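You operate a simulated robot arm through the tools that you are given. There is no shell and no other tool.

You are at the controls of a simulated two-armed robot. One attempt, no reset.

## Task
Swap the fitted lamp for the white one and light it at 4.
Fine: 4 on the gold dial; switch the lamp base off before the swap; push the new lamp home; stand the old one on the bench. Set down upright: what you pick out.

The check looks at the end state, three seconds after you hand in, the way a careful person would. Anything else that was tipped, shoved, dropped, spilled or broken makes it a failure.

## Robot
Two 7-joint arms with fingered hands on one trunk that stands fixed in place. Base frame: the origin is at the foot of the trunk, x ahead of it, y to its left, z up. Readings come in m, degrees, newtons and seconds.
The left shoulder is at [0.05, 0.214, 0.869], the right one opposite. With the tool pointing down near the work surface each hand reaches from about 0.38 to 0.88 m from the base axis, measured 20 degrees to its own side. Payload 3 kg a hand.
Tool frame (each hand has its own): the origin (TCP) lies between the finger pads and is the grasp point; the fingertips stand 0.026 m ahead of it; z points along the fingers, y is the line along which they close. The gripper opens to 0.132 m; its body begins 0.073 m behind the TCP. The gripper is a hand of 3 fingers: y runs from the thumb to the fingers, the wrist lies at [0, 0, -0.229] in the tool frame, and closing takes about 1.5 s.
Orientation is that of the tool frame in the base frame, as a unit quaternion [w, x, y, z]. With the fingers straight down and closing along the base's y, the tool's x points along the base's -x, its y along +y and its z along -z.

## Interface
- The arms move only by the tool nudge_tool. It takes "left_rows", "right_rows" or both (then of equal length, played together; a hand with none holds still); each is one flat list of numbers, 6 for each row, row after row: the shift along the tool's x, y, z in mm, then the turn, a rotation vector about the tool's x, y, z in degrees. In form: [x, y, z, ax, ay, az, x, y, z, ax, ay, az, ...]. A call has 1 to 20 rows; each row shifts and turns the commanded pose from where the row before left it, along the tool's axes as they then stand. "left_fingers" and "right_fingers" are, for a hand that has rows, the opening, from 0 (shut) to 1 (fully open), set as the call begins (left out, the last holds). Rows are played at 5 a second. More than 0.05 m and 8.6 degrees between two rows, or a gripper value outside its range, and nothing of the call is played. A pose out of reach is approached as far as the arm can. The call stops where the force on the tool passes 40 N (or 10 N more than at its start, if that is more) or the arm is blocked; 0.2 s more then pass. The fingers move at their own pace (about 0.072 m/s each) and stop on an object; they squeeze with about 32 N. The grip force told is the motor's: it shows also when the fingers shut on nothing. Time passes only in rows, and 0.2 s behind the last, so rows that do not move let the fingers close. It gives the time, the measured TCP pose, the force on the tool (base axes), the opening and the grip force at its end, in the units of the frame above (readings bear some noise), with the torque about the TCP (base axes, N m) and any sound that the robot's microphone picked up.
- Cameras (640 x 400 px; columns grow to the right, rows downward): "scene" is now at [0.0351, -0.0083, 1.5056]; the picture's right is [-0.09, -1.00, 0.00], its down [-0.61, 0.05, -0.79] and it looks along [0.79, -0.07, -0.61] (base axes); focal length 354 px, centre (320, 200). "left" rides on the left gripper at [-0.062, 0.003, -0.092] in its tool frame; the picture's right is [-0.05, -1.00, 0.00], its down [0.83, -0.04, -0.56] and it looks along [0.55, -0.03, 0.83] (tool axes); focal length 230 px, centre (320, 200). "right" rides on the right gripper at [0.062, 0.003, -0.092] in its tool frame; the picture's right is [-0.05, 1.00, 0.00], its down [-0.83, -0.04, -0.56] and it looks along [-0.55, -0.03, 0.83] (tool axes); focal length 230 px, centre (320, 200). There is no depth. A picture from a camera that has moved, and an enlarged one, comes with that camera's place and axes in the base frame and with its lens.
- snapshot(camera): a new picture of that camera. It takes no simulated time.
- curl_fingers(finger1, finger2, thumb_bend, hand): sets how far each is bent, from 0 (flat) to 1 (curled in); at 0.3 the hand is open as for a grip, at 0.7 the pads meet at the TCP. One left out holds its place. A second passes; each finger stops where it meets its share of the squeeze, and holds until it gets a number again. A gripper value or a shape takes the hand back. It gives what a move gives, with no picture; readings hold the bend of each and the force on the fingers (four entries, about 0 where the hand has none), thumb and palm.
- grasp_type(shape, hand): the hand has 3 fingers and takes this shape, open, in about a second: jaw (thumb against the fingers, like two jaws); tri (thumb and two fingers); tip (a fingertip pinch); poke (one finger out to press); point (the index stretched); flat (the hand flat); cup (the hand cupped); fist (a fist). The gripper value then closes the fingers along that shape, each until it touches; the sizes above hold for jaw. It gives what a move gives, with no picture.
- turn_head(pan, tilt): turns the head with the scene camera to pan (to the left, within 86 degrees either way) and tilt (down, from -29 to 69), counted from straight ahead of the robot. It gives what a move gives.
- enlarge(camera, box): a new picture of the part [left, top, right, bottom] of that camera's present view, enlarged. It takes no simulated time.
- close_job(): hands the job in; it is judged then, once.

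Places have to be worked out from the pictures, the camera data and where the tool is seen. Open the grippers and draw the arms clear of the work before you hand the job in, unless the task says otherwise.

The tools are called after "Emit:" by a JSON object that holds its "method" and its "body". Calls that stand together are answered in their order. nudge_tool: Moves the arms, as the interface text tells. Its arguments: {"type":"object","properties":{"left_rows":{"type":"array","items":{"type":"number"}},"left_fingers":{"type":"number"},"right_rows":{"type":"array","items":{"type":"number"}},"right_fingers":{"type":"number"}},"required":[]} The other tools are called the same way: grasp_type (shape, hand) gives the hand a shape; curl_fingers (finger1, finger2, thumb_bend, hand) moves the fingers one by one; turn_head (pan, tilt) turns the head that bears the scene camera; snapshot (camera) takes a picture; enlarge (camera, box) takes an enlarged picture of a part of a camera's view; close_job () hands the job in.

At the start:

```text
t: 0.0
left_eef_pos: [0.4246, 0.1006, 1.2362]
left_orientation: [0.0, 0.066, 0.998, 0.0]
left_contact_force: [0.3, 0.6, -0.1]
left_torque: [0.02, 0.02, -0.02]
left_width: 0.1317
left_grip_force: 0.0
left_shape: jaw
left_bend: [0.3, 0.3, 0.3]
left_finger forces: [0.0, 0.0, 0.1, 0.0, 0.0, 0.0]
right_eef_pos: [0.4545, -0.278, 1.1771]
right_orientation: [0.0, 0.065, 0.998, -0.001]
right_contact_force: [0.7, -0.2, 0.0]
right_torque: [0.0, -0.01, 0.0]
right_width: 0.1318
right_grip_force: 0.0
right_shape: jaw
right_bend: [0.3, 0.3, 0.3]
right_finger forces: [0.0, 0.1, 0.0, 0.1, 0.1, 0.0]
head pan, tilt (commanded): [-5.1, 37.5]
```

scene: 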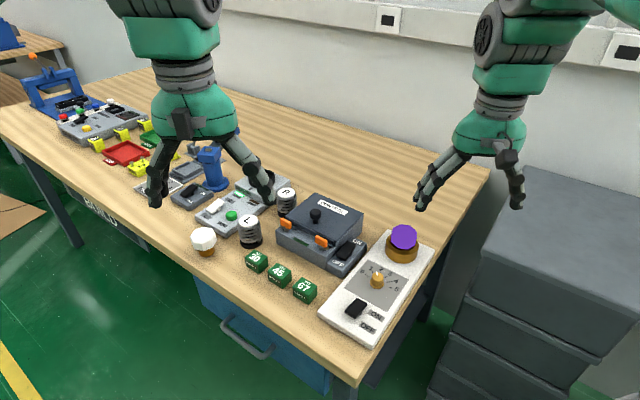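
right: 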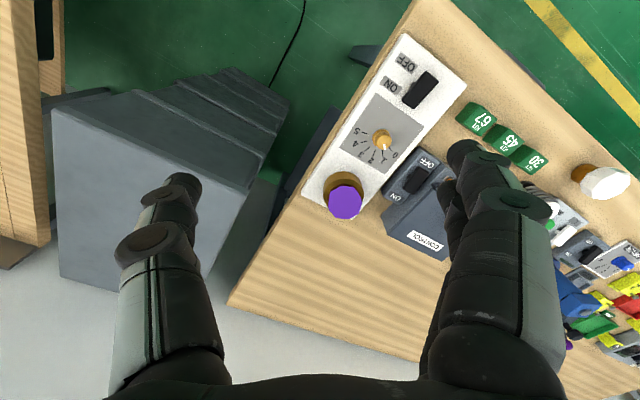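
left: 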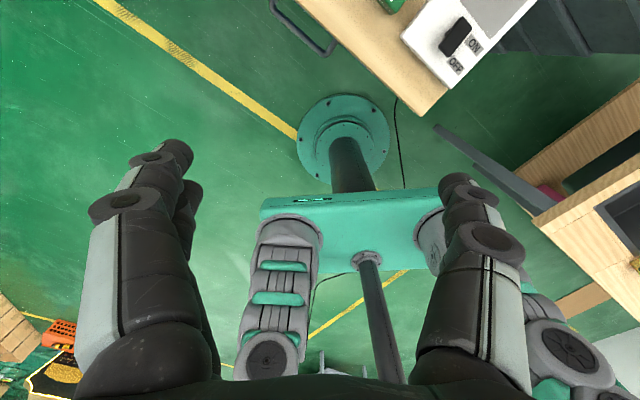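

The scene shows a lamp base (white panel) with a purple lamp in a brass socket, a gold dial and a black rocker switch; the white lamp stands on the bench near the front edge. I enlarge these parts to see details.

Emit:
{"method": "enlarge", "body": {"camera": "scene", "box": [300, 210, 460, 360]}}

Emit:
{"method": "enlarge", "body": {"camera": "scene", "box": [160, 170, 320, 310]}}

Emit:
{"method": "enlarge", "body": {"camera": "right", "box": [290, 20, 480, 230]}}

```text
2.67 times, centred on (380, 285) of scene
camera zoom: at [0.0351, -0.0083, 1.5056], right [-0.09, -1.0, 0.0], down [-0.61, 0.05, -0.79], along [0.79, -0.07, -0.61], focal length 945 px, centre (160, -27)
```

zoom: 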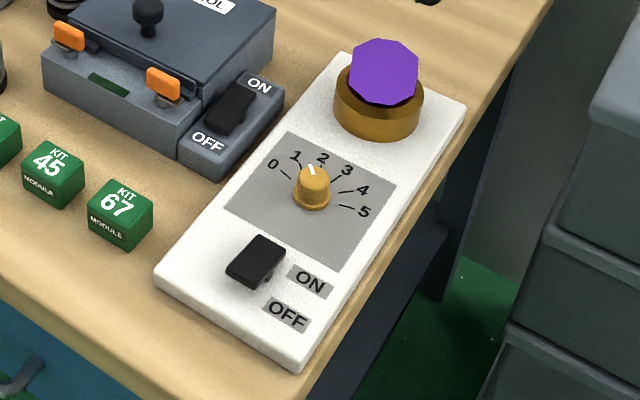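

```text
2.86 times, centred on (240, 240) of scene
camera zoom: at [0.0351, -0.0083, 1.5056], right [-0.09, -1.0, 0.0], down [-0.61, 0.05, -0.79], along [0.79, -0.07, -0.61], focal length 1012 px, centre (549, 86)
```

zoom: 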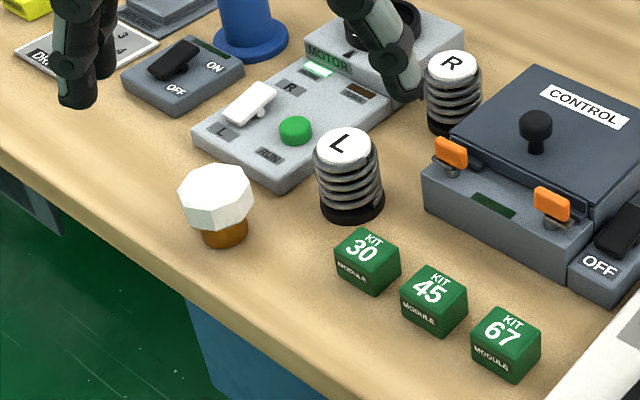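

```text
1.90 times, centred on (385, 125) of right
camera zoom: at [0.3937, -0.2684, 1.2719], right [0.18, 0.98, 0.0], down [0.82, -0.15, 0.56], along [0.55, -0.1, -0.83], focal length 438 px, centre (196, 343)
```

zoom: 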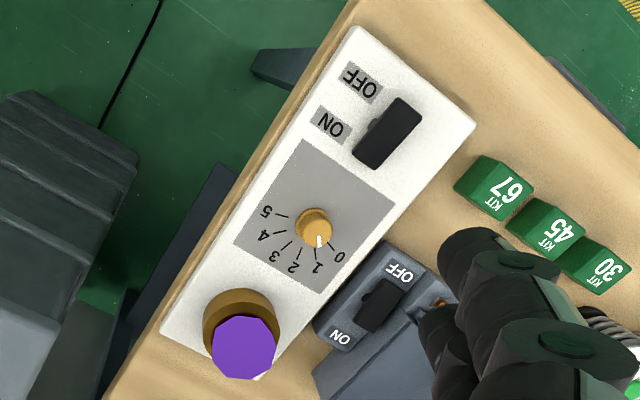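

Triangulating from the two cameras: purple lamp about (0.64, -0.27, 0.915), gold dial about (0.55, -0.18, 0.87), its switch about (0.48, -0.12, 0.873), white lamp about (0.71, 0.23, 0.885). I lower the right hand somewhat over the panel for a closer look.

Emit:
{"method": "nudge_tool", "body": {"right_rows": [-2.4, 20.1, 30, 0, 0, 0, -2.4, 20.1, 30, 0, 0, 0, -2.4, 20.1, 30, 0, 0, 0, -2.4, 20.1, 30, 0, 0, 0, -2.4, 20.1, 30, 0, 0, 0]}}

Emit:
{"method": "snapshot", "body": {"camera": "right"}}

Emit:
{"method": "snapshot", "body": {"camera": "scene"}}

```text
t: 1.2
left_eef_pos: [0.4255, 0.1006, 1.2364]
left_orientation: [0.0, 0.066, 0.998, 0.0]
left_contact_force: [0.6, -0.4, -0.9]
left_torque: [0.0, -0.03, 0.0]
left_width: 0.1322
left_grip_force: 0.1
left_shape: jaw
left_bend: [0.3, 0.3, 0.3]
left_finger forces: [0.0, 0.1, 0.0, 0.0, 0.0, 0.0]
right_eef_pos: [0.48, -0.18, 1.0272]
right_orientation: [0.0, 0.066, 0.998, 0.0]
right_contact_force: [-0.1, -1.3, 1.4]
right_torque: [0.0, 0.0, 0.0]
right_width: 0.1321
right_grip_force: 0.1
right_shape: jaw
right_bend: [0.3, 0.3, 0.3]
right_finger forces: [0.0, 0.0, 0.1, 0.0, 0.0, 0.0]
head pan, tilt (commanded): [-5.1, 37.5]
```

```text
taken
camera right: at [0.4187, -0.1692, 1.1216], right [0.18, 0.98, 0.0], down [0.82, -0.15, 0.55], along [0.55, -0.1, -0.83], focal length 230 px, centre (320, 200)
```

right: 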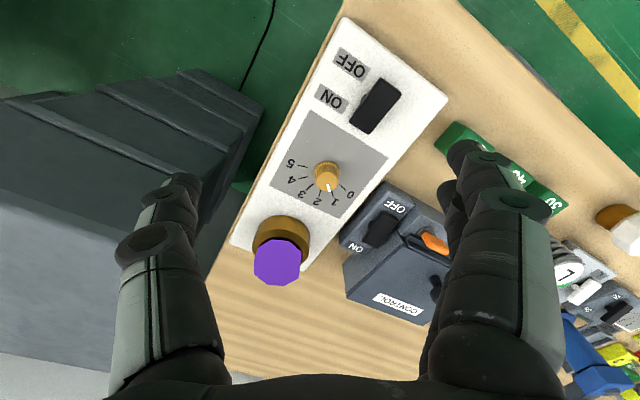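

```text
taken
camera scene: at [0.0351, -0.0083, 1.5056], right [-0.09, -1.0, 0.0], down [-0.61, 0.05, -0.79], along [0.79, -0.07, -0.61], focal length 354 px, centre (320, 200)
```

scene: 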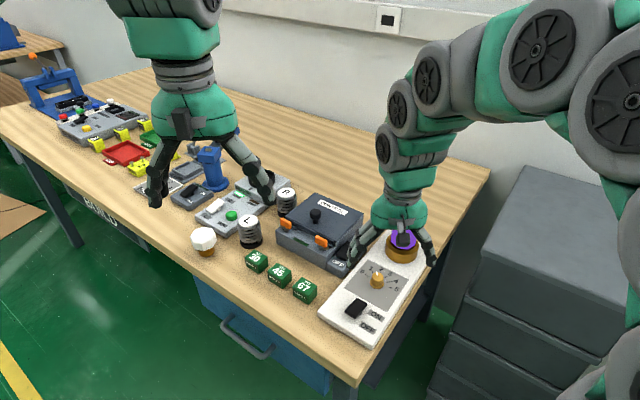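

The hand is over the panel with a clear view. I enlarge the panel to read the switch state and dial.

Emit:
{"method": "enlarge", "body": {"camera": "right", "box": [230, 40, 450, 180]}}

Emit:
{"method": "enlarge", "body": {"camera": "right", "box": [220, 150, 380, 300]}}

Emit:
{"method": "enlarge", "body": {"camera": "scene", "box": [310, 260, 430, 350]}}

```text
2.86 times, centred on (340, 110) of right
camera zoom: at [0.4187, -0.1692, 1.1216], right [0.18, 0.98, 0.0], down [0.82, -0.15, 0.55], along [0.55, -0.1, -0.83], focal length 657 px, centre (263, 457)
```

zoom: 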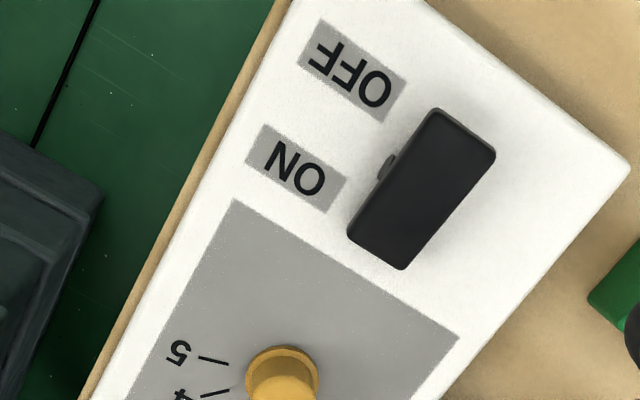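

```text
2.67 times, centred on (300, 225) of right
camera zoom: at [0.4187, -0.1692, 1.1216], right [0.18, 0.98, 0.0], down [0.82, -0.15, 0.55], along [0.55, -0.1, -0.83], focal length 614 px, centre (373, 133)
```

zoom: 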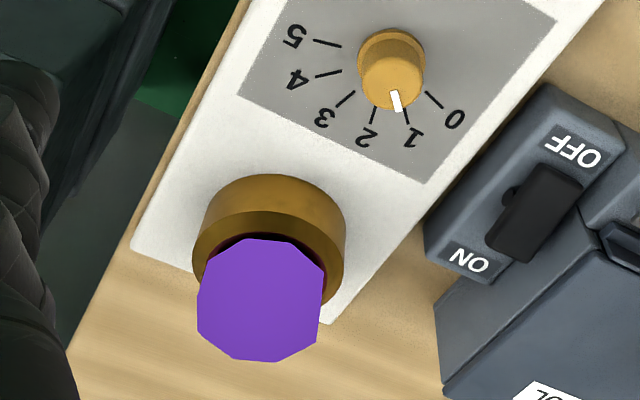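

```text
4.44 times, centred on (370, 305) of scene
camera zoom: at [0.0351, -0.0083, 1.5056], right [-0.09, -1.0, 0.0], down [-0.61, 0.05, -0.79], along [0.79, -0.07, -0.61], focal length 1575 px, centre (98, -267)
```

zoom: 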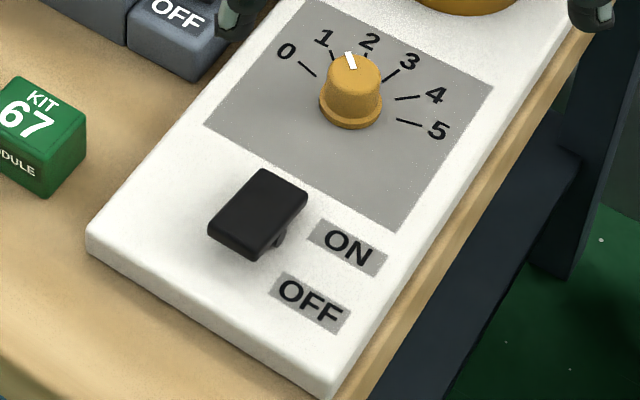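

The rocker's ON end (toward the dial) is down at about z 0.867 and the OFF end (near end) stands up at about 0.879 – it is ON now. I form a poke shape with the right hand and look at where the fingertip lies.

Emit:
{"method": "grasp_type", "body": {"shape": "poke", "hand": "right"}}

Emit:
{"method": "snapshot", "body": {"camera": "right"}}

Emit:
{"method": "enlarge", "body": {"camera": "scene", "box": [320, 180, 460, 290]}}

```text
t: 2.1
left_eef_pos: [0.425, 0.0997, 1.2365]
left_orientation: [0.001, 0.065, 0.998, 0.001]
left_contact_force: [-0.1, -0.8, 0.0]
left_torque: [-0.01, 0.01, -0.01]
left_width: 0.132
left_grip_force: 0.1
left_shape: jaw
left_bend: [0.3, 0.3, 0.3]
left_finger forces: [0.1, 0.0, 0.1, 0.0, 0.0, 0.0]
right_eef_pos: [0.4811, -0.1799, 1.0274]
right_orientation: [0.0, 0.066, 0.998, 0.0]
right_contact_force: [0.3, 0.3, -0.9]
right_torque: [0.02, 0.03, 0.01]
right_width: 0.0
right_grip_force: 0.1
right_shape: poke
right_bend: [1.0, 1.0, 0.45]
right_finger forces: [0.0, 0.0, 0.0, 0.1, 0.1, 0.1]
head pan, tilt (commanded): [-5.1, 37.5]
```

```text
taken
camera right: at [0.4189, -0.1697, 1.1222], right [0.18, 0.98, 0.0], down [0.82, -0.15, 0.56], along [0.55, -0.1, -0.83], focal length 230 px, centre (320, 200)
```

right: 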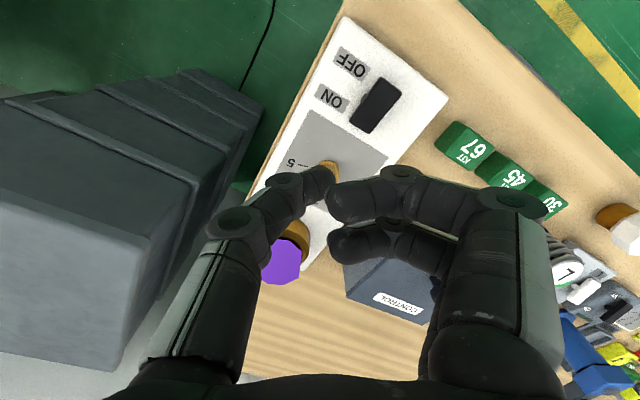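

```text
3.64 times, centred on (390, 235) of scene
camera zoom: at [0.0351, -0.0083, 1.5056], right [-0.09, -1.0, 0.0], down [-0.61, 0.05, -0.79], along [0.79, -0.07, -0.61], focal length 1289 px, centre (66, 73)
```

zoom: 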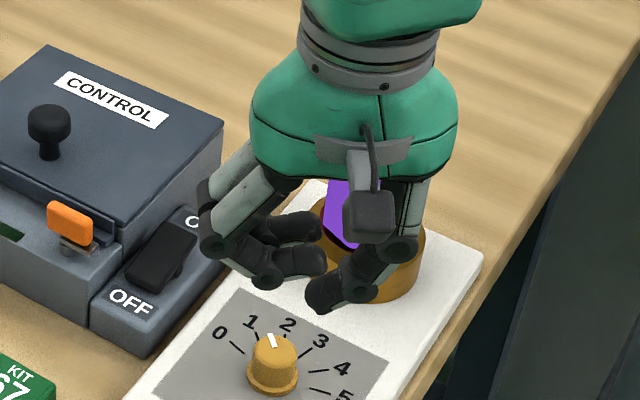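

The thumb is the poking digit, its tip near the tool axis about 25 mm ahead. I carry it above the OFF end (about (0.466, -0.113)) and yaw the hand so the curled fingers point away from the dial.

Emit:
{"method": "nudge_tool", "body": {"right_rows": [11.8, 32.2, 0, 0, 0, 0, 11.8, 32.2, 0, 0, 0, 0, 0, 0, 8, 0, 0, -8, 0, 0, 8, 0, 0, -8, 0, 0, 8, 0, 0, -8, 0, 0, 8, 0, 0, -8, 0, 0, 8, 0, 0, -8, 0, 0, 8, 0, 0, -8, 0, 0, 8, 0, 0, -8]}}

Emit:
{"method": "snapshot", "body": {"camera": "right"}}

Emit:
{"method": "enlarge", "body": {"camera": "scene", "box": [300, 220, 440, 360]}}

```text
t: 4.1
left_eef_pos: [0.4252, 0.0999, 1.2363]
left_orientation: [-0.001, 0.065, 0.998, 0.0]
left_contact_force: [-0.5, -0.5, -0.3]
left_torque: [0.02, -0.01, 0.01]
left_width: 0.1318
left_grip_force: 0.1
left_shape: jaw
left_bend: [0.3, 0.3, 0.3]
left_finger forces: [0.1, 0.1, 0.0, 0.0, 0.0, 0.0]
right_eef_pos: [0.4644, -0.1141, 0.9708]
right_orientation: [-0.001, -0.411, 0.912, 0.0]
right_contact_force: [0.0, 0.6, 0.0]
right_torque: [0.05, 0.01, 0.02]
right_width: 0.0
right_grip_force: 0.1
right_shape: poke
right_bend: [1.0, 1.0, 0.45]
right_finger forces: [0.1, 0.1, 0.0, 0.1, 0.0, 0.0]
head pan, tilt (commanded): [-5.1, 37.5]
```

```text
taken
camera right: at [0.4211, -0.1586, 1.0652], right [-0.72, 0.7, 0.0], down [0.58, 0.59, 0.56], along [0.39, 0.4, -0.83], focal length 230 px, centre (320, 200)
```

right: 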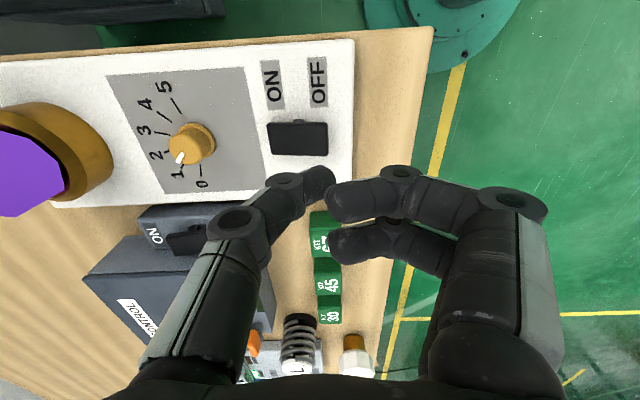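

```text
2.86 times, centred on (370, 290) of scene
camera zoom: at [0.0351, -0.0083, 1.5056], right [-0.09, -1.0, 0.0], down [-0.61, 0.05, -0.79], along [0.79, -0.07, -0.61], focal length 1012 px, centre (177, -57)
```

zoom: 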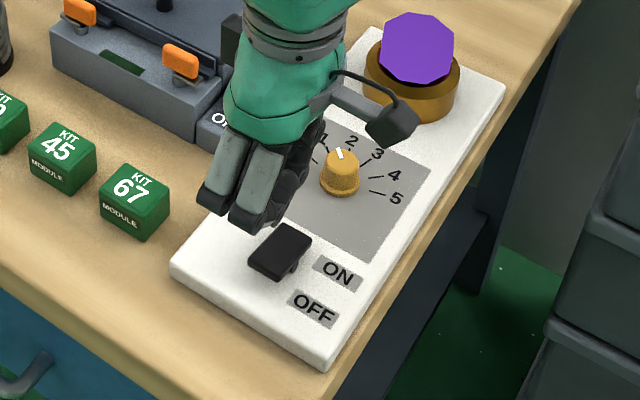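

Projecting the tool axis, the thumb tip will land at about pixel (320,137), 6 mm inside the OFF end of the rocker, centred across its width. I descend to just above contact.

Emit:
{"method": "nudge_tool", "body": {"right_rows": [0, -1.5, 20, 0, 0, 0, 0, 0, 20, 0, 0, 0, 0, 0, 14, 0, 0, 0, 0, 0, 0, 0, 0, 0]}}

Emit:
{"method": "snapshot", "body": {"camera": "right"}}

Emit:
{"method": "enlarge", "body": {"camera": "scene", "box": [310, 240, 430, 350]}}

```text
t: 5.1
left_eef_pos: [0.4242, 0.1004, 1.2372]
left_orientation: [0.0, 0.066, 0.998, 0.0]
left_contact_force: [-0.2, -0.9, 0.8]
left_torque: [0.03, 0.0, -0.02]
left_width: 0.1318
left_grip_force: 0.1
left_shape: jaw
left_bend: [0.3, 0.3, 0.3]
left_finger forces: [0.0, 0.0, 0.1, 0.1, 0.0, 0.1]
right_eef_pos: [0.4662, -0.1145, 0.9182]
right_orientation: [-0.001, -0.412, 0.911, 0.0]
right_contact_force: [1.3, -0.7, -0.7]
right_torque: [0.0, 0.0, -0.03]
right_width: 0.0002
right_grip_force: 0.1
right_shape: poke
right_bend: [1.0, 1.0, 0.45]
right_finger forces: [0.0, 0.1, 0.0, 0.0, 0.0, 0.1]
head pan, tilt (commanded): [-5.1, 37.5]
```

```text
taken
camera right: at [0.4224, -0.1596, 1.0118], right [-0.71, 0.7, 0.0], down [0.58, 0.59, 0.56], along [0.39, 0.4, -0.83], focal length 230 px, centre (320, 200)
```

right: 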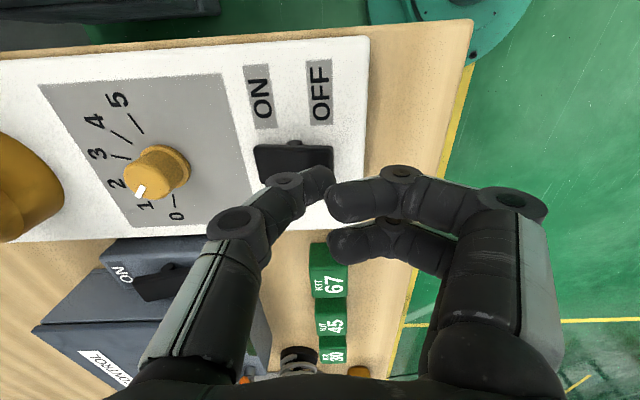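

```text
3.64 times, centred on (370, 295) of scene
camera zoom: at [0.0351, -0.0083, 1.5056], right [-0.09, -1.0, 0.0], down [-0.61, 0.05, -0.79], along [0.79, -0.07, -0.61], focal length 1289 px, centre (138, -146)
```

zoom: 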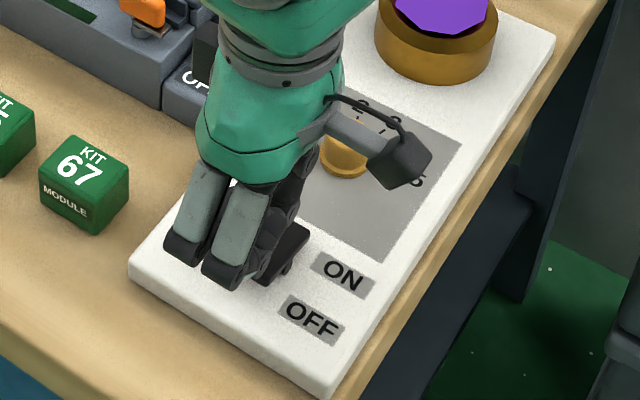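

The tip is just above the rocker. I press down slowly in 3 mm steps and watch the force and sound.

Emit:
{"method": "nudge_tool", "body": {"right_rows": [0, 0, 4, 0, 0, 0, 0, 0, 4, 0, 0, 0, 0, 0, 3, 0, 0, 0, 0, 0, 3, 0, 0, 0, 0, 0, 3, 0, 0, 0, 0, 0, 3, 0, 0, 0]}}

Emit:
{"method": "snapshot", "body": {"camera": "right"}}

```text
t: 6.5
left_eef_pos: [0.4251, 0.0997, 1.2361]
left_orientation: [0.001, 0.065, 0.998, 0.0]
left_contact_force: [-0.1, -0.3, -0.4]
left_torque: [-0.02, 0.01, 0.02]
left_width: 0.132
left_grip_force: 0.1
left_shape: jaw
left_bend: [0.3, 0.3, 0.3]
left_finger forces: [0.0, 0.0, 0.0, 0.0, 0.1, 0.1]
right_eef_pos: [0.4673, -0.1143, 0.8997]
right_orientation: [0.0, -0.411, 0.911, 0.0]
right_contact_force: [-0.4, -3.3, 21.1]
right_torque: [-0.01, 0.05, -0.02]
right_width: 0.0
right_grip_force: 0.0
right_shape: poke
right_bend: [1.0, 1.0, 0.46]
right_finger forces: [0.1, 0.1, 0.0, 0.1, 20.6, 0.0]
head pan, tilt (commanded): [-5.1, 37.5]
```

```text
taken
camera right: at [0.4226, -0.1595, 0.993], right [-0.71, 0.7, 0.0], down [0.58, 0.59, 0.56], along [0.39, 0.4, -0.83], focal length 230 px, centre (320, 200)
```

right: 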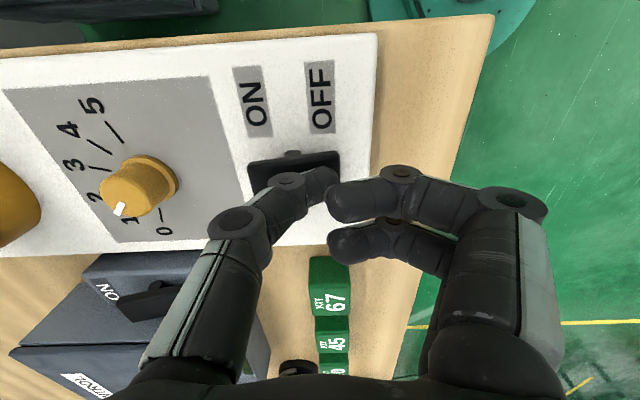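

Contact at 21 N on the thumb, no click yet heard. I press a bit further.

Emit:
{"method": "nudge_tool", "body": {"right_rows": [0, 0, 2, 0, 0, 0, 0, 0, 2, 0, 0, 0, 0, 0, 2, 0, 0, 0]}}

Emit:
{"method": "enlarge", "body": {"camera": "right", "box": [220, 60, 400, 260]}}

```text
t: 7.3
left_eef_pos: [0.4247, 0.1001, 1.2358]
left_orientation: [-0.001, 0.065, 0.998, -0.001]
left_contact_force: [0.4, -0.3, 0.6]
left_torque: [-0.02, -0.02, 0.02]
left_width: 0.1318
left_grip_force: 0.0
left_shape: jaw
left_bend: [0.3, 0.3, 0.3]
left_finger forces: [0.0, 0.0, 0.1, 0.0, 0.0, 0.0]
right_eef_pos: [0.467, -0.114, 0.8941]
right_orientation: [0.002, -0.411, 0.912, -0.001]
right_contact_force: [-11.3, 0.8, 24.6]
right_torque: [0.16, 0.39, 0.05]
right_width: 0.0001
right_grip_force: 0.0
right_shape: poke
right_bend: [1.0, 1.0, 0.48]
right_finger forces: [0.1, 0.0, 0.0, 0.0, 25.8, 0.0]
head pan, tilt (commanded): [-5.1, 37.5]
stopped in row 3 (right hand): the force on the tool passed its limit at 41 N (the readings are from after the stop); the commanded pose is now the measured one
```

```text
2.00 times, centred on (310, 160) of right
camera zoom: at [0.4228, -0.1594, 0.9881], right [-0.71, 0.7, 0.0], down [0.58, 0.59, 0.56], along [0.39, 0.4, -0.83], focal length 460 px, centre (340, 280)
```

zoom: 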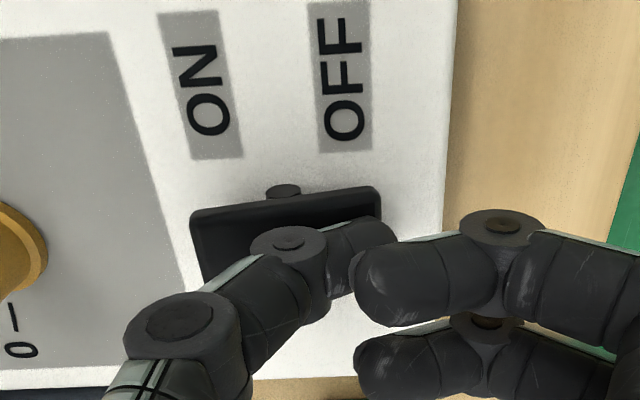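

The push reached the 40 N limit with the tip at about 0.867. I lift off and look at the rocker's tilt.

Emit:
{"method": "nudge_tool", "body": {"right_rows": [0, 0, -10, 0, 0, 0, 0, 0, -20, 0, 0, 0, 0, 0, -30, 0, 0, 0, 0, 0, -30, 0, 0, 0]}}

Emit:
{"method": "enlarge", "body": {"camera": "right", "box": [220, 60, 380, 200]}}

Emit:
{"method": "enlarge", "body": {"camera": "scene", "box": [310, 260, 430, 350]}}

```text
t: 8.3
left_eef_pos: [0.4255, 0.0994, 1.2361]
left_orientation: [0.0, 0.066, 0.998, 0.0]
left_contact_force: [0.2, -0.3, 0.0]
left_torque: [-0.02, 0.01, 0.0]
left_width: 0.1321
left_grip_force: 0.2
left_shape: jaw
left_bend: [0.3, 0.3, 0.3]
left_finger forces: [0.0, 0.1, 0.0, 0.0, 0.1, 0.1]
right_eef_pos: [0.4654, -0.1154, 0.9834]
right_orientation: [0.001, -0.411, 0.912, 0.0]
right_contact_force: [0.2, 0.6, 0.4]
right_torque: [0.0, -0.02, -0.01]
right_width: 0.0
right_grip_force: 0.1
right_shape: poke
right_bend: [1.0, 1.0, 0.45]
right_finger forces: [0.0, 0.0, 0.0, 0.1, 0.0, 0.0]
head pan, tilt (commanded): [-5.1, 37.5]
```

```text
2.86 times, centred on (300, 130) of right
camera zoom: at [0.4216, -0.1601, 1.0767], right [-0.71, 0.7, 0.0], down [0.58, 0.59, 0.56], along [0.39, 0.4, -0.83], focal length 657 px, centre (377, 400)
```

zoom: 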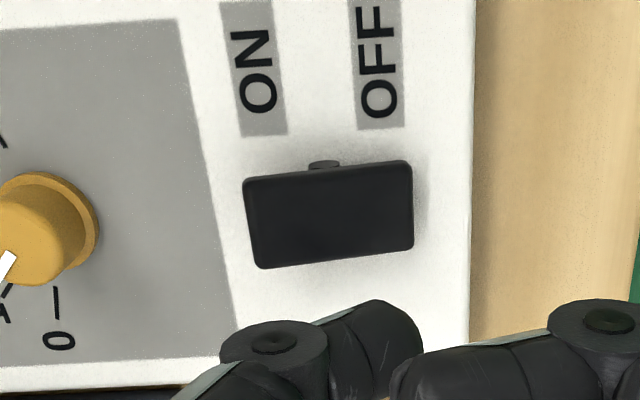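

```text
4.44 times, centred on (370, 305) of scene
camera zoom: at [0.0351, -0.0083, 1.5056], right [-0.09, -1.0, 0.0], down [-0.61, 0.05, -0.79], along [0.79, -0.07, -0.61], focal length 1575 px, centre (98, -267)
```

zoom: 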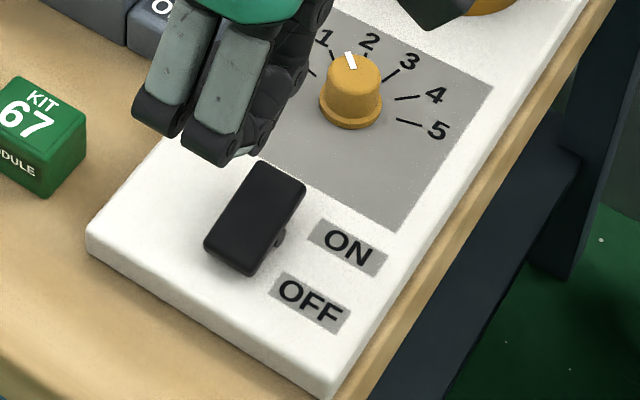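

The rocker now lies with its OFF end down and the ON end up – the base is switched off. Next I reshape the right hand to jaw and examine the purple lamp more closely.

Emit:
{"method": "grasp_type", "body": {"shape": "jaw", "hand": "right"}}

Emit:
{"method": "enlarge", "body": {"camera": "scene", "box": [360, 200, 450, 280]}}

Emit:
{"method": "enlarge", "body": {"camera": "scene", "box": [170, 210, 260, 270]}}

```text
t: 9.2
left_eef_pos: [0.425, 0.1002, 1.2361]
left_orientation: [0.0, 0.065, 0.998, 0.0]
left_contact_force: [-0.4, -0.3, -0.1]
left_torque: [-0.02, -0.04, 0.01]
left_width: 0.1319
left_grip_force: 0.0
left_shape: jaw
left_bend: [0.3, 0.3, 0.3]
left_finger forces: [0.0, 0.0, 0.1, 0.0, 0.0, 0.1]
right_eef_pos: [0.4659, -0.1142, 0.9824]
right_orientation: [0.001, -0.411, 0.912, -0.001]
right_contact_force: [0.5, -0.6, 0.3]
right_torque: [0.01, 0.01, -0.03]
right_width: 0.132
right_grip_force: 0.2
right_shape: jaw
right_bend: [0.3, 0.3, 0.3]
right_finger forces: [0.1, 0.1, 0.0, 0.0, 0.0, 0.0]
head pan, tilt (commanded): [-5.1, 37.5]
```

```text
5.00 times, centred on (405, 240) of scene
camera zoom: at [0.0351, -0.0083, 1.5056], right [-0.09, -1.0, 0.0], down [-0.61, 0.05, -0.79], along [0.79, -0.07, -0.61], focal length 1772 px, centre (-105, 0)
```

zoom: 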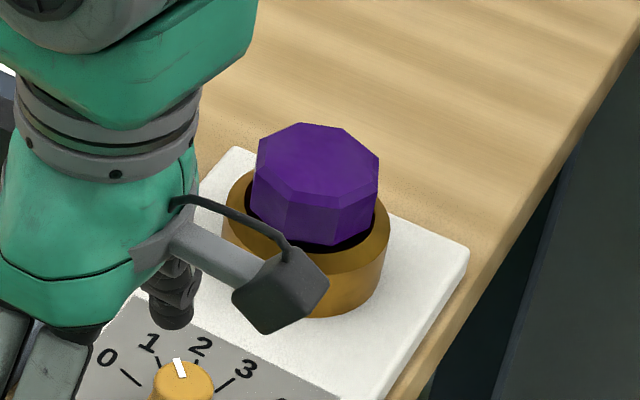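

```text
6.67 times, centred on (215, 240) of scene
camera zoom: at [0.0351, -0.0083, 1.5056], right [-0.09, -1.0, 0.0], down [-0.61, 0.05, -0.79], along [0.79, -0.07, -0.61], focal length 2362 px, centre (1020, -67)
```

zoom: 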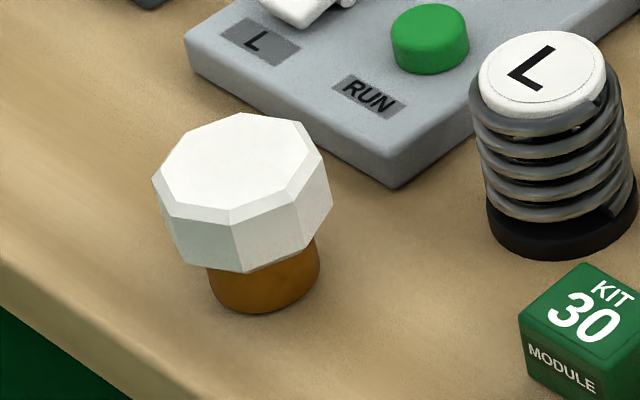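

The purple lamp went dark – confirmed off. I judge the bulb's top at about (0.643, -0.267, 0.922), 63 mm wide, ring top about 0.89. With the hand open in jaw, I carry it along the panel axis to above the lamp.

Emit:
{"method": "nudge_tool", "body": {"right_rows": [-0.4, -39, -4, 0, 0, 0, -0.4, -39, -4, 0, 0, 0, -0.4, -39, -4, 0, 0, 0, -0.4, -39, -4, 0, 0, 0, -0.4, -39, -4, 0, 0, 0, -0.4, -39, -4, 0, 0, 0]}}

Emit:
{"method": "snapshot", "body": {"camera": "right"}}

Emit:
{"method": "enlarge", "body": {"camera": "scene", "box": [340, 160, 480, 280]}}

```text
t: 10.6
left_eef_pos: [0.4245, 0.1007, 1.2368]
left_orientation: [0.001, 0.065, 0.998, 0.001]
left_contact_force: [-0.1, -0.7, 0.2]
left_torque: [-0.01, 0.01, -0.01]
left_width: 0.1319
left_grip_force: 0.1
left_shape: jaw
left_bend: [0.3, 0.3, 0.3]
left_finger forces: [0.0, 0.0, 0.1, 0.0, 0.0, 0.0]
right_eef_pos: [0.6421, -0.2691, 1.0049]
right_orientation: [0.002, -0.412, 0.911, 0.001]
right_contact_force: [-0.2, 0.0, -0.4]
right_torque: [-0.02, -0.03, -0.01]
right_width: 0.1319
right_grip_force: 0.1
right_shape: jaw
right_bend: [0.3, 0.3, 0.3]
right_finger forces: [0.1, 0.0, 0.0, 0.0, 0.0, 0.0]
head pan, tilt (commanded): [-5.1, 37.5]
```

```text
taken
camera right: at [0.5995, -0.314, 1.1004], right [-0.71, 0.7, 0.0], down [0.58, 0.59, 0.56], along [0.39, 0.4, -0.83], focal length 230 px, centre (320, 200)
```

right: 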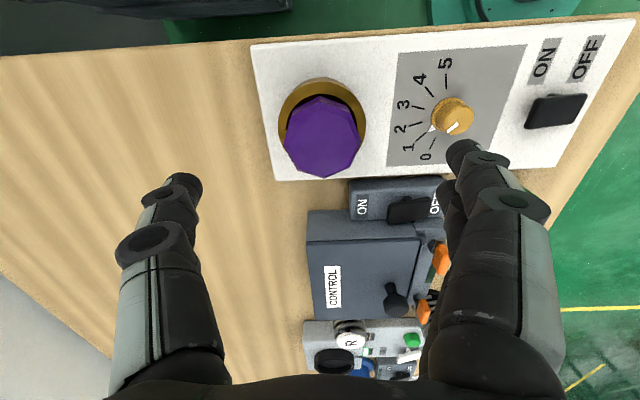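

```text
3.33 times, centred on (410, 220) of scene
camera zoom: at [0.0352, -0.0083, 1.5056], right [-0.09, -1.0, 0.0], down [-0.61, 0.05, -0.79], along [0.79, -0.07, -0.61], focal length 1181 px, centre (20, 133)
```

zoom: 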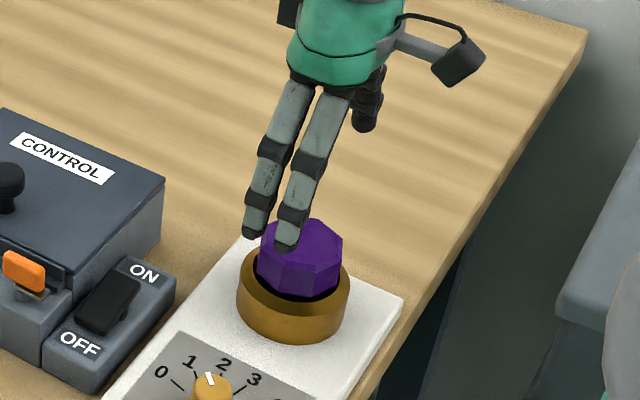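

The lamp lies almost under the tool axis. I enlarge to check the centring.

Emit:
{"method": "enlarge", "body": {"camera": "right", "box": [260, 60, 390, 200]}}

```text
2.86 times, centred on (325, 130) of right
camera zoom: at [0.5995, -0.314, 1.1004], right [-0.71, 0.7, 0.0], down [0.58, 0.59, 0.56], along [0.39, 0.4, -0.83], focal length 657 px, centre (306, 400)
```

zoom: 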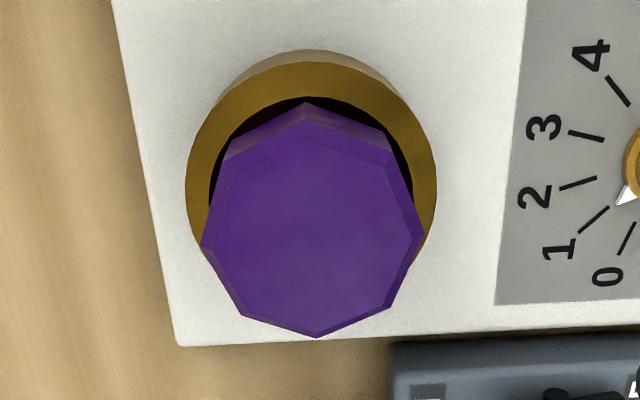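

Centred within about 2 mm; octagon corners point at the fingers, so I shift 2 mm and yaw 22.5° so the flats face the pads, descending part way.

Emit:
{"method": "nudge_tool", "body": {"right_rows": [0, 2, 0, 0, 0, 7.5, 0, 0, 10, 0, 0, 7.5, 0, 0, 10, 0, 0, 7.5, 0, 0, 10, 0, 0, 0]}}

Emit:
{"method": "snapshot", "body": {"camera": "right"}}

Emit:
{"method": "enlarge", "body": {"camera": "scene", "box": [340, 160, 480, 280]}}

```text
t: 11.6
left_eef_pos: [0.4247, 0.1008, 1.2364]
left_orientation: [0.0, 0.066, 0.998, 0.0]
left_contact_force: [0.4, -0.3, -0.4]
left_torque: [0.0, 0.0, -0.02]
left_width: 0.1319
left_grip_force: 0.0
left_shape: jaw
left_bend: [0.3, 0.3, 0.3]
left_finger forces: [0.0, 0.1, 0.0, 0.0, 0.0, 0.1]
right_eef_pos: [0.6428, -0.2669, 0.9763]
right_orientation: [0.001, -0.224, 0.975, 0.0]
right_contact_force: [0.2, -0.6, -0.1]
right_torque: [-0.02, 0.02, 0.01]
right_width: 0.1318
right_grip_force: 0.0
right_shape: jaw
right_bend: [0.3, 0.3, 0.3]
right_finger forces: [0.1, 0.1, 0.0, 0.0, 0.0, 0.1]
head pan, tilt (commanded): [-5.1, 37.5]
```

```text
taken
camera right: at [0.5845, -0.2921, 1.0706], right [-0.39, 0.92, 0.0], down [0.76, 0.32, 0.56], along [0.51, 0.22, -0.83], focal length 230 px, centre (320, 200)
```

right: 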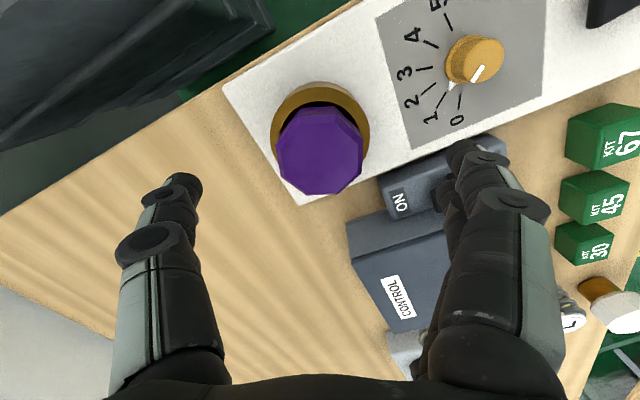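

```text
3.33 times, centred on (410, 220) of scene
camera zoom: at [0.0351, -0.0083, 1.5056], right [-0.09, -1.0, 0.0], down [-0.61, 0.05, -0.79], along [0.79, -0.07, -0.61], focal length 1181 px, centre (20, 133)
```

zoom: 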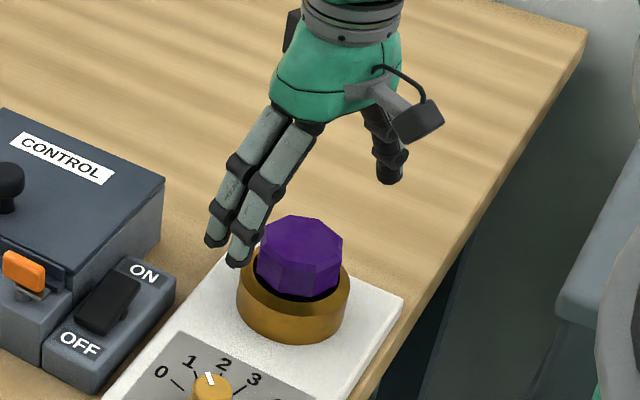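

The flats now face the thumb and fingers and the lamp is centred. I descend so the tips stay just above the brass ring.

Emit:
{"method": "nudge_tool", "body": {"right_rows": [0, 0, 20, 0, 0, 0, 0, 0, 20, 0, 0, 0, 0, 0, 16, 0, 0, 0, 0, 0, 0, 0, 0, 0]}}

Emit:
{"method": "snapshot", "body": {"camera": "right"}}

Emit:
{"method": "enlarge", "body": {"camera": "scene", "box": [340, 180, 460, 280]}}

```text
t: 12.6
left_eef_pos: [0.4247, 0.0999, 1.237]
left_orientation: [0.0, 0.066, 0.998, 0.0]
left_contact_force: [-0.4, 0.1, 0.4]
left_torque: [0.0, -0.02, 0.0]
left_width: 0.1317
left_grip_force: 0.0
left_shape: jaw
left_bend: [0.3, 0.3, 0.3]
left_finger forces: [0.0, 0.1, 0.0, 0.0, 0.0, 0.1]
right_eef_pos: [0.6421, -0.2658, 0.9217]
right_orientation: [0.002, -0.225, 0.974, 0.0]
right_contact_force: [0.3, -0.2, 0.7]
right_torque: [0.01, 0.01, 0.0]
right_width: 0.1319
right_grip_force: 0.0
right_shape: jaw
right_bend: [0.3, 0.3, 0.3]
right_finger forces: [0.1, 0.0, 0.0, 0.0, 0.1, 0.0]
head pan, tilt (commanded): [-5.1, 37.5]
```

```text
taken
camera right: at [0.5846, -0.2917, 1.0156], right [-0.39, 0.92, 0.0], down [0.76, 0.32, 0.56], along [0.51, 0.22, -0.83], focal length 230 px, centre (320, 200)
```

right: 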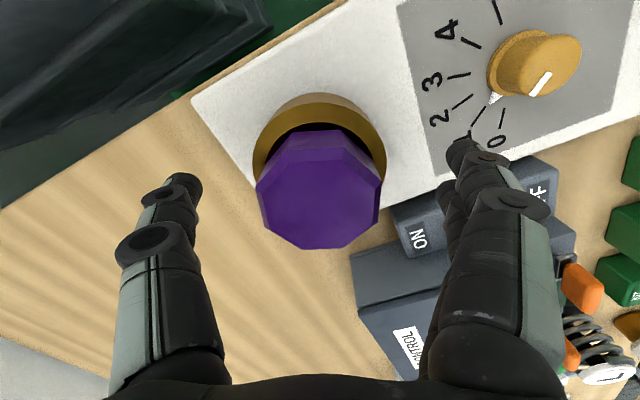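

```text
4.00 times, centred on (400, 230) of scene
camera zoom: at [0.0351, -0.0083, 1.5056], right [-0.09, -1.0, 0.0], down [-0.61, 0.05, -0.79], along [0.79, -0.07, -0.61], focal length 1418 px, centre (0, 80)
```

zoom: 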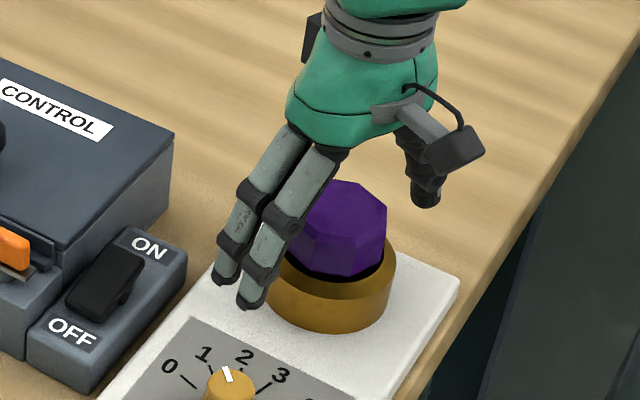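

The hand straddles the bulb, tips near ring-top level. I lower 2 mm and close the fingers.

Emit:
{"method": "nudge_tool", "body": {"right_rows": [0, 0, 2, 0, 0, 0, 0, 0, 0, 0, 0, 0, 0, 0, 0, 0, 0, 0, 0, 0, 0, 0, 0, 0, 0, 0, 0, 0, 0, 0, 0, 0, 0, 0, 0, 0, 0, 0, 0, 0, 0, 0, 0, 0, 0, 0, 0, 0], "right_fingers": 0}}

Emit:
{"method": "snapshot", "body": {"camera": "right"}}

Emit:
{"method": "enlarge", "body": {"camera": "scene", "box": [340, 180, 460, 280]}}

```text
t: 14.4
left_eef_pos: [0.425, 0.1, 1.2355]
left_orientation: [0.001, 0.066, 0.998, 0.0]
left_contact_force: [0.0, -0.6, 0.4]
left_torque: [0.02, -0.01, -0.01]
left_width: 0.1318
left_grip_force: 0.0
left_shape: jaw
left_bend: [0.3, 0.3, 0.3]
left_finger forces: [0.0, 0.0, 0.1, 0.0, 0.0, 0.0]
right_eef_pos: [0.6423, -0.2665, 0.9204]
right_orientation: [0.002, -0.225, 0.974, 0.0]
right_contact_force: [-0.7, 0.2, -1.4]
right_torque: [0.0, 0.0, 0.0]
right_width: 0.0529
right_grip_force: 31.5
right_shape: jaw
right_bend: [0.73, 0.73, 0.7]
right_finger forces: [15.0, 14.3, 0.0, 0.1, 29.0, 0.1]
head pan, tilt (commanded): [-5.1, 37.5]
```

```text
taken
camera right: at [0.5845, -0.2917, 1.0136], right [-0.39, 0.92, 0.0], down [0.76, 0.32, 0.56], along [0.51, 0.22, -0.83], focal length 230 px, centre (320, 200)
```

right: 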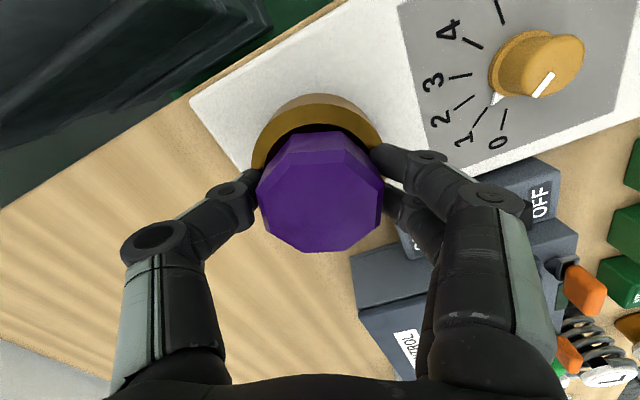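

```text
4.00 times, centred on (400, 230) of scene
camera zoom: at [0.0351, -0.0083, 1.5056], right [-0.09, -1.0, 0.0], down [-0.61, 0.05, -0.79], along [0.79, -0.07, -0.61], focal length 1418 px, centre (0, 80)
```

zoom: 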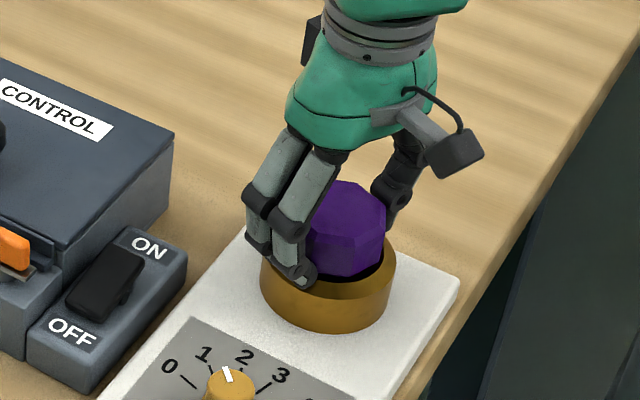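

A balanced grip (29 N vs 15+14 N). I pull the lamp straight up slowly.

Emit:
{"method": "nudge_tool", "body": {"right_rows": [0, 0, -3, 0, 0, 0, 0, 0, -3, 0, 0, 0, 0, 0, -4, 0, 0, 0, 0, 0, -5, 0, 0, 0, 0, 0, -5, 0, 0, 0, 0, 0, -5, 0, 0, 0, 0, 0, -5, 0, 0, 0]}}

Emit:
{"method": "snapshot", "body": {"camera": "right"}}

Emit:
{"method": "enlarge", "body": {"camera": "scene", "box": [340, 160, 460, 280]}}

```text
t: 16.0
left_eef_pos: [0.4247, 0.0985, 1.2367]
left_orientation: [0.0, 0.064, 0.998, 0.0]
left_contact_force: [-0.7, 0.3, -0.4]
left_torque: [0.0, 0.04, -0.03]
left_width: 0.1318
left_grip_force: 0.1
left_shape: jaw
left_bend: [0.3, 0.3, 0.3]
left_finger forces: [0.2, 0.0, 0.0, 0.0, 0.1, 0.0]
right_eef_pos: [0.6418, -0.2668, 0.9487]
right_orientation: [0.002, -0.225, 0.974, 0.001]
right_contact_force: [-0.4, 0.1, -1.1]
right_torque: [-0.04, 0.01, 0.01]
right_width: 0.0529
right_grip_force: 31.6
right_shape: jaw
right_bend: [0.73, 0.73, 0.7]
right_finger forces: [15.0, 14.3, 0.1, 0.0, 29.0, 0.0]
head pan, tilt (commanded): [-5.1, 37.5]
```

```text
taken
camera right: at [0.5845, -0.2918, 1.0434], right [-0.39, 0.92, 0.0], down [0.76, 0.32, 0.56], along [0.51, 0.22, -0.83], focal length 230 px, centre (320, 200)
```

right: 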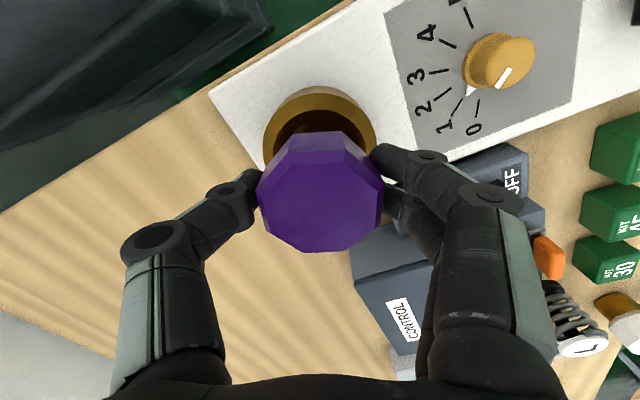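

```text
3.33 times, centred on (400, 220) of scene
camera zoom: at [0.0351, -0.0083, 1.5056], right [-0.09, -1.0, 0.0], down [-0.61, 0.05, -0.79], along [0.79, -0.07, -0.61], focal length 1181 px, centre (53, 133)
```

zoom: 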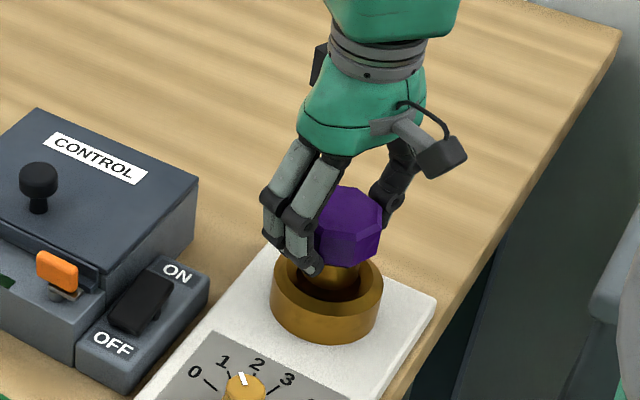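

The lamp slides out freely. I lift it clear, then carry it to free bench space behind the panel, about (0.775, -0.33).

Emit:
{"method": "nudge_tool", "body": {"right_rows": [0, 0, -20, 0, 0, 0, 0, 0, -22, 0, 0, 0, -22.9, -29, 0, 0, 0, 0, -22.9, -29, 0, 0, 0, 0, -22.9, -29, 0, 0, 0, 0, -22.9, -29, 0, 0, 0, 0]}}

Emit:
{"method": "snapshot", "body": {"camera": "right"}}

Emit:
{"method": "enlarge", "body": {"camera": "scene", "box": [340, 140, 480, 280]}}

```text
t: 17.4
left_eef_pos: [0.4245, 0.0997, 1.2355]
left_orientation: [0.0, 0.064, 0.998, 0.0]
left_contact_force: [-0.7, 0.1, -0.1]
left_torque: [-0.03, -0.01, -0.01]
left_width: 0.1318
left_grip_force: 0.0
left_shape: jaw
left_bend: [0.3, 0.3, 0.3]
left_finger forces: [0.0, 0.0, 0.0, 0.1, 0.0, 0.1]
right_eef_pos: [0.7759, -0.3311, 0.9919]
right_orientation: [0.002, -0.226, 0.974, 0.0]
right_contact_force: [0.9, -0.4, -0.7]
right_torque: [-0.01, 0.0, 0.0]
right_width: 0.0526
right_grip_force: 31.8
right_shape: jaw
right_bend: [0.73, 0.73, 0.7]
right_finger forces: [15.2, 14.5, 0.0, 0.0, 29.1, 0.0]
head pan, tilt (commanded): [-5.1, 37.5]
```

```text
taken
camera right: at [0.7186, -0.355, 1.0862], right [-0.39, 0.92, 0.0], down [0.76, 0.32, 0.56], along [0.51, 0.22, -0.83], focal length 230 px, centre (320, 200)
```

right: 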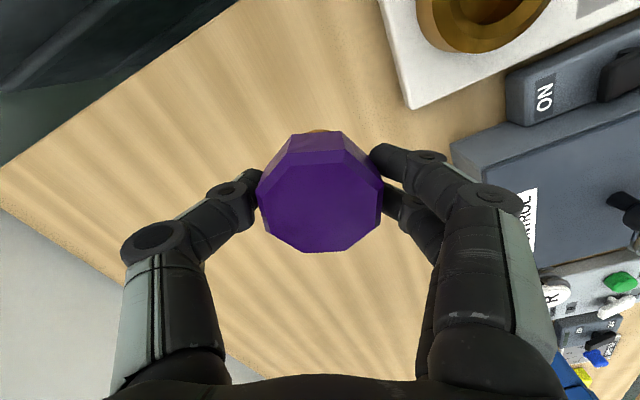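

```text
2.86 times, centred on (410, 210) of scene
camera zoom: at [0.0351, -0.0082, 1.5056], right [-0.09, -1.0, 0.0], down [-0.61, 0.05, -0.79], along [0.79, -0.07, -0.61], focal length 1012 px, centre (63, 171)
```

zoom: 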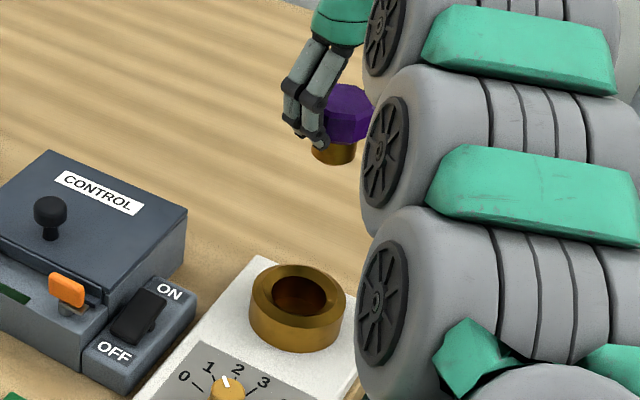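

The lamp hangs upright over clear bench. I lower it most of the way.

Emit:
{"method": "nudge_tool", "body": {"right_rows": [0, 0, 30, 0, 0, 0, 0, 0, 30, 0, 0, 0, 0, 0, 20, 0, 0, 0, 0, 0, 0, 0, 0, 0]}}

Emit:
{"method": "enlarge", "body": {"camera": "scene", "box": [340, 140, 480, 280]}}

Emit:
{"method": "snapshot", "body": {"camera": "right"}}

```text
t: 18.4
left_eef_pos: [0.4251, 0.0999, 1.2356]
left_orientation: [-0.001, 0.066, 0.998, 0.001]
left_contact_force: [0.4, 0.2, -0.1]
left_torque: [-0.02, -0.01, 0.04]
left_width: 0.132
left_grip_force: 0.0
left_shape: jaw
left_bend: [0.3, 0.3, 0.3]
left_finger forces: [0.0, 0.1, 0.0, 0.0, 0.0, 0.0]
right_eef_pos: [0.7747, -0.3296, 0.9112]
right_orientation: [0.002, -0.225, 0.974, 0.0]
right_contact_force: [0.0, -1.0, -1.0]
right_torque: [0.02, 0.02, 0.04]
right_width: 0.0525
right_grip_force: 32.4
right_shape: jaw
right_bend: [0.73, 0.73, 0.7]
right_finger forces: [15.1, 14.7, 0.1, 0.0, 29.1, 0.0]
head pan, tilt (commanded): [-5.1, 37.5]
```

```text
2.86 times, centred on (410, 210) of scene
camera zoom: at [0.0351, -0.0083, 1.5056], right [-0.09, -1.0, 0.0], down [-0.61, 0.05, -0.79], along [0.79, -0.07, -0.61], focal length 1012 px, centre (63, 171)
```

zoom: 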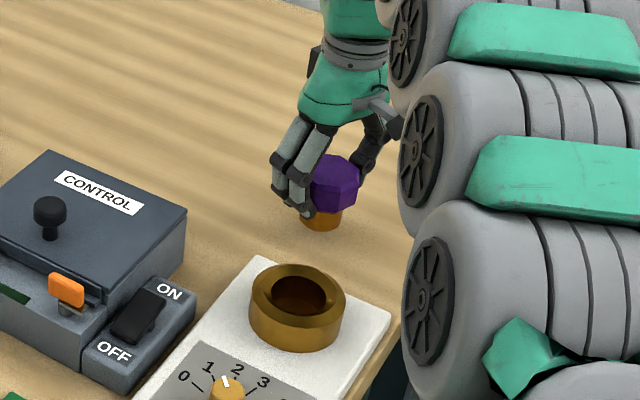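

```text
taken
camera right: at [0.7178, -0.355, 1.0058], right [-0.39, 0.92, 0.0], down [0.76, 0.32, 0.56], along [0.51, 0.22, -0.83], focal length 230 px, centre (320, 200)
```

right: 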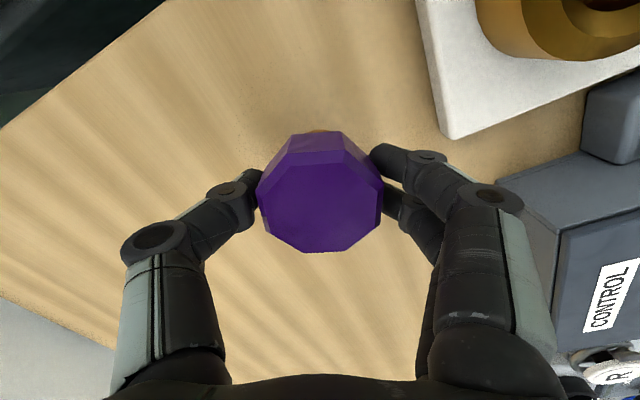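

Not yet touching (about 1 cm left). I lower in 2 mm steps and watch the vertical force.

Emit:
{"method": "nudge_tool", "body": {"right_rows": [0, 0, 3, 0, 0, 0, 0, 0, 2, 0, 0, 0, 0, 0, 2, 0, 0, 0, 0, 0, 2, 0, 0, 0]}}

```text
t: 19.4
left_eef_pos: [0.425, 0.1005, 1.2358]
left_orientation: [0.0, 0.065, 0.998, 0.0]
left_contact_force: [0.3, 0.1, -0.2]
left_torque: [-0.02, -0.02, 0.03]
left_width: 0.1318
left_grip_force: 0.1
left_shape: jaw
left_bend: [0.3, 0.3, 0.3]
left_finger forces: [0.1, 0.0, 0.1, 0.0, 0.0, 0.0]
right_eef_pos: [0.776, -0.331, 0.9024]
right_orientation: [0.002, -0.225, 0.974, 0.001]
right_contact_force: [0.7, -0.4, -0.7]
right_torque: [0.0, 0.0, 0.01]
right_width: 0.0523
right_grip_force: 31.9
right_shape: jaw
right_bend: [0.73, 0.73, 0.7]
right_finger forces: [15.1, 14.7, 0.1, 0.1, 29.1, 0.0]
head pan, tilt (commanded): [-5.1, 37.5]
```

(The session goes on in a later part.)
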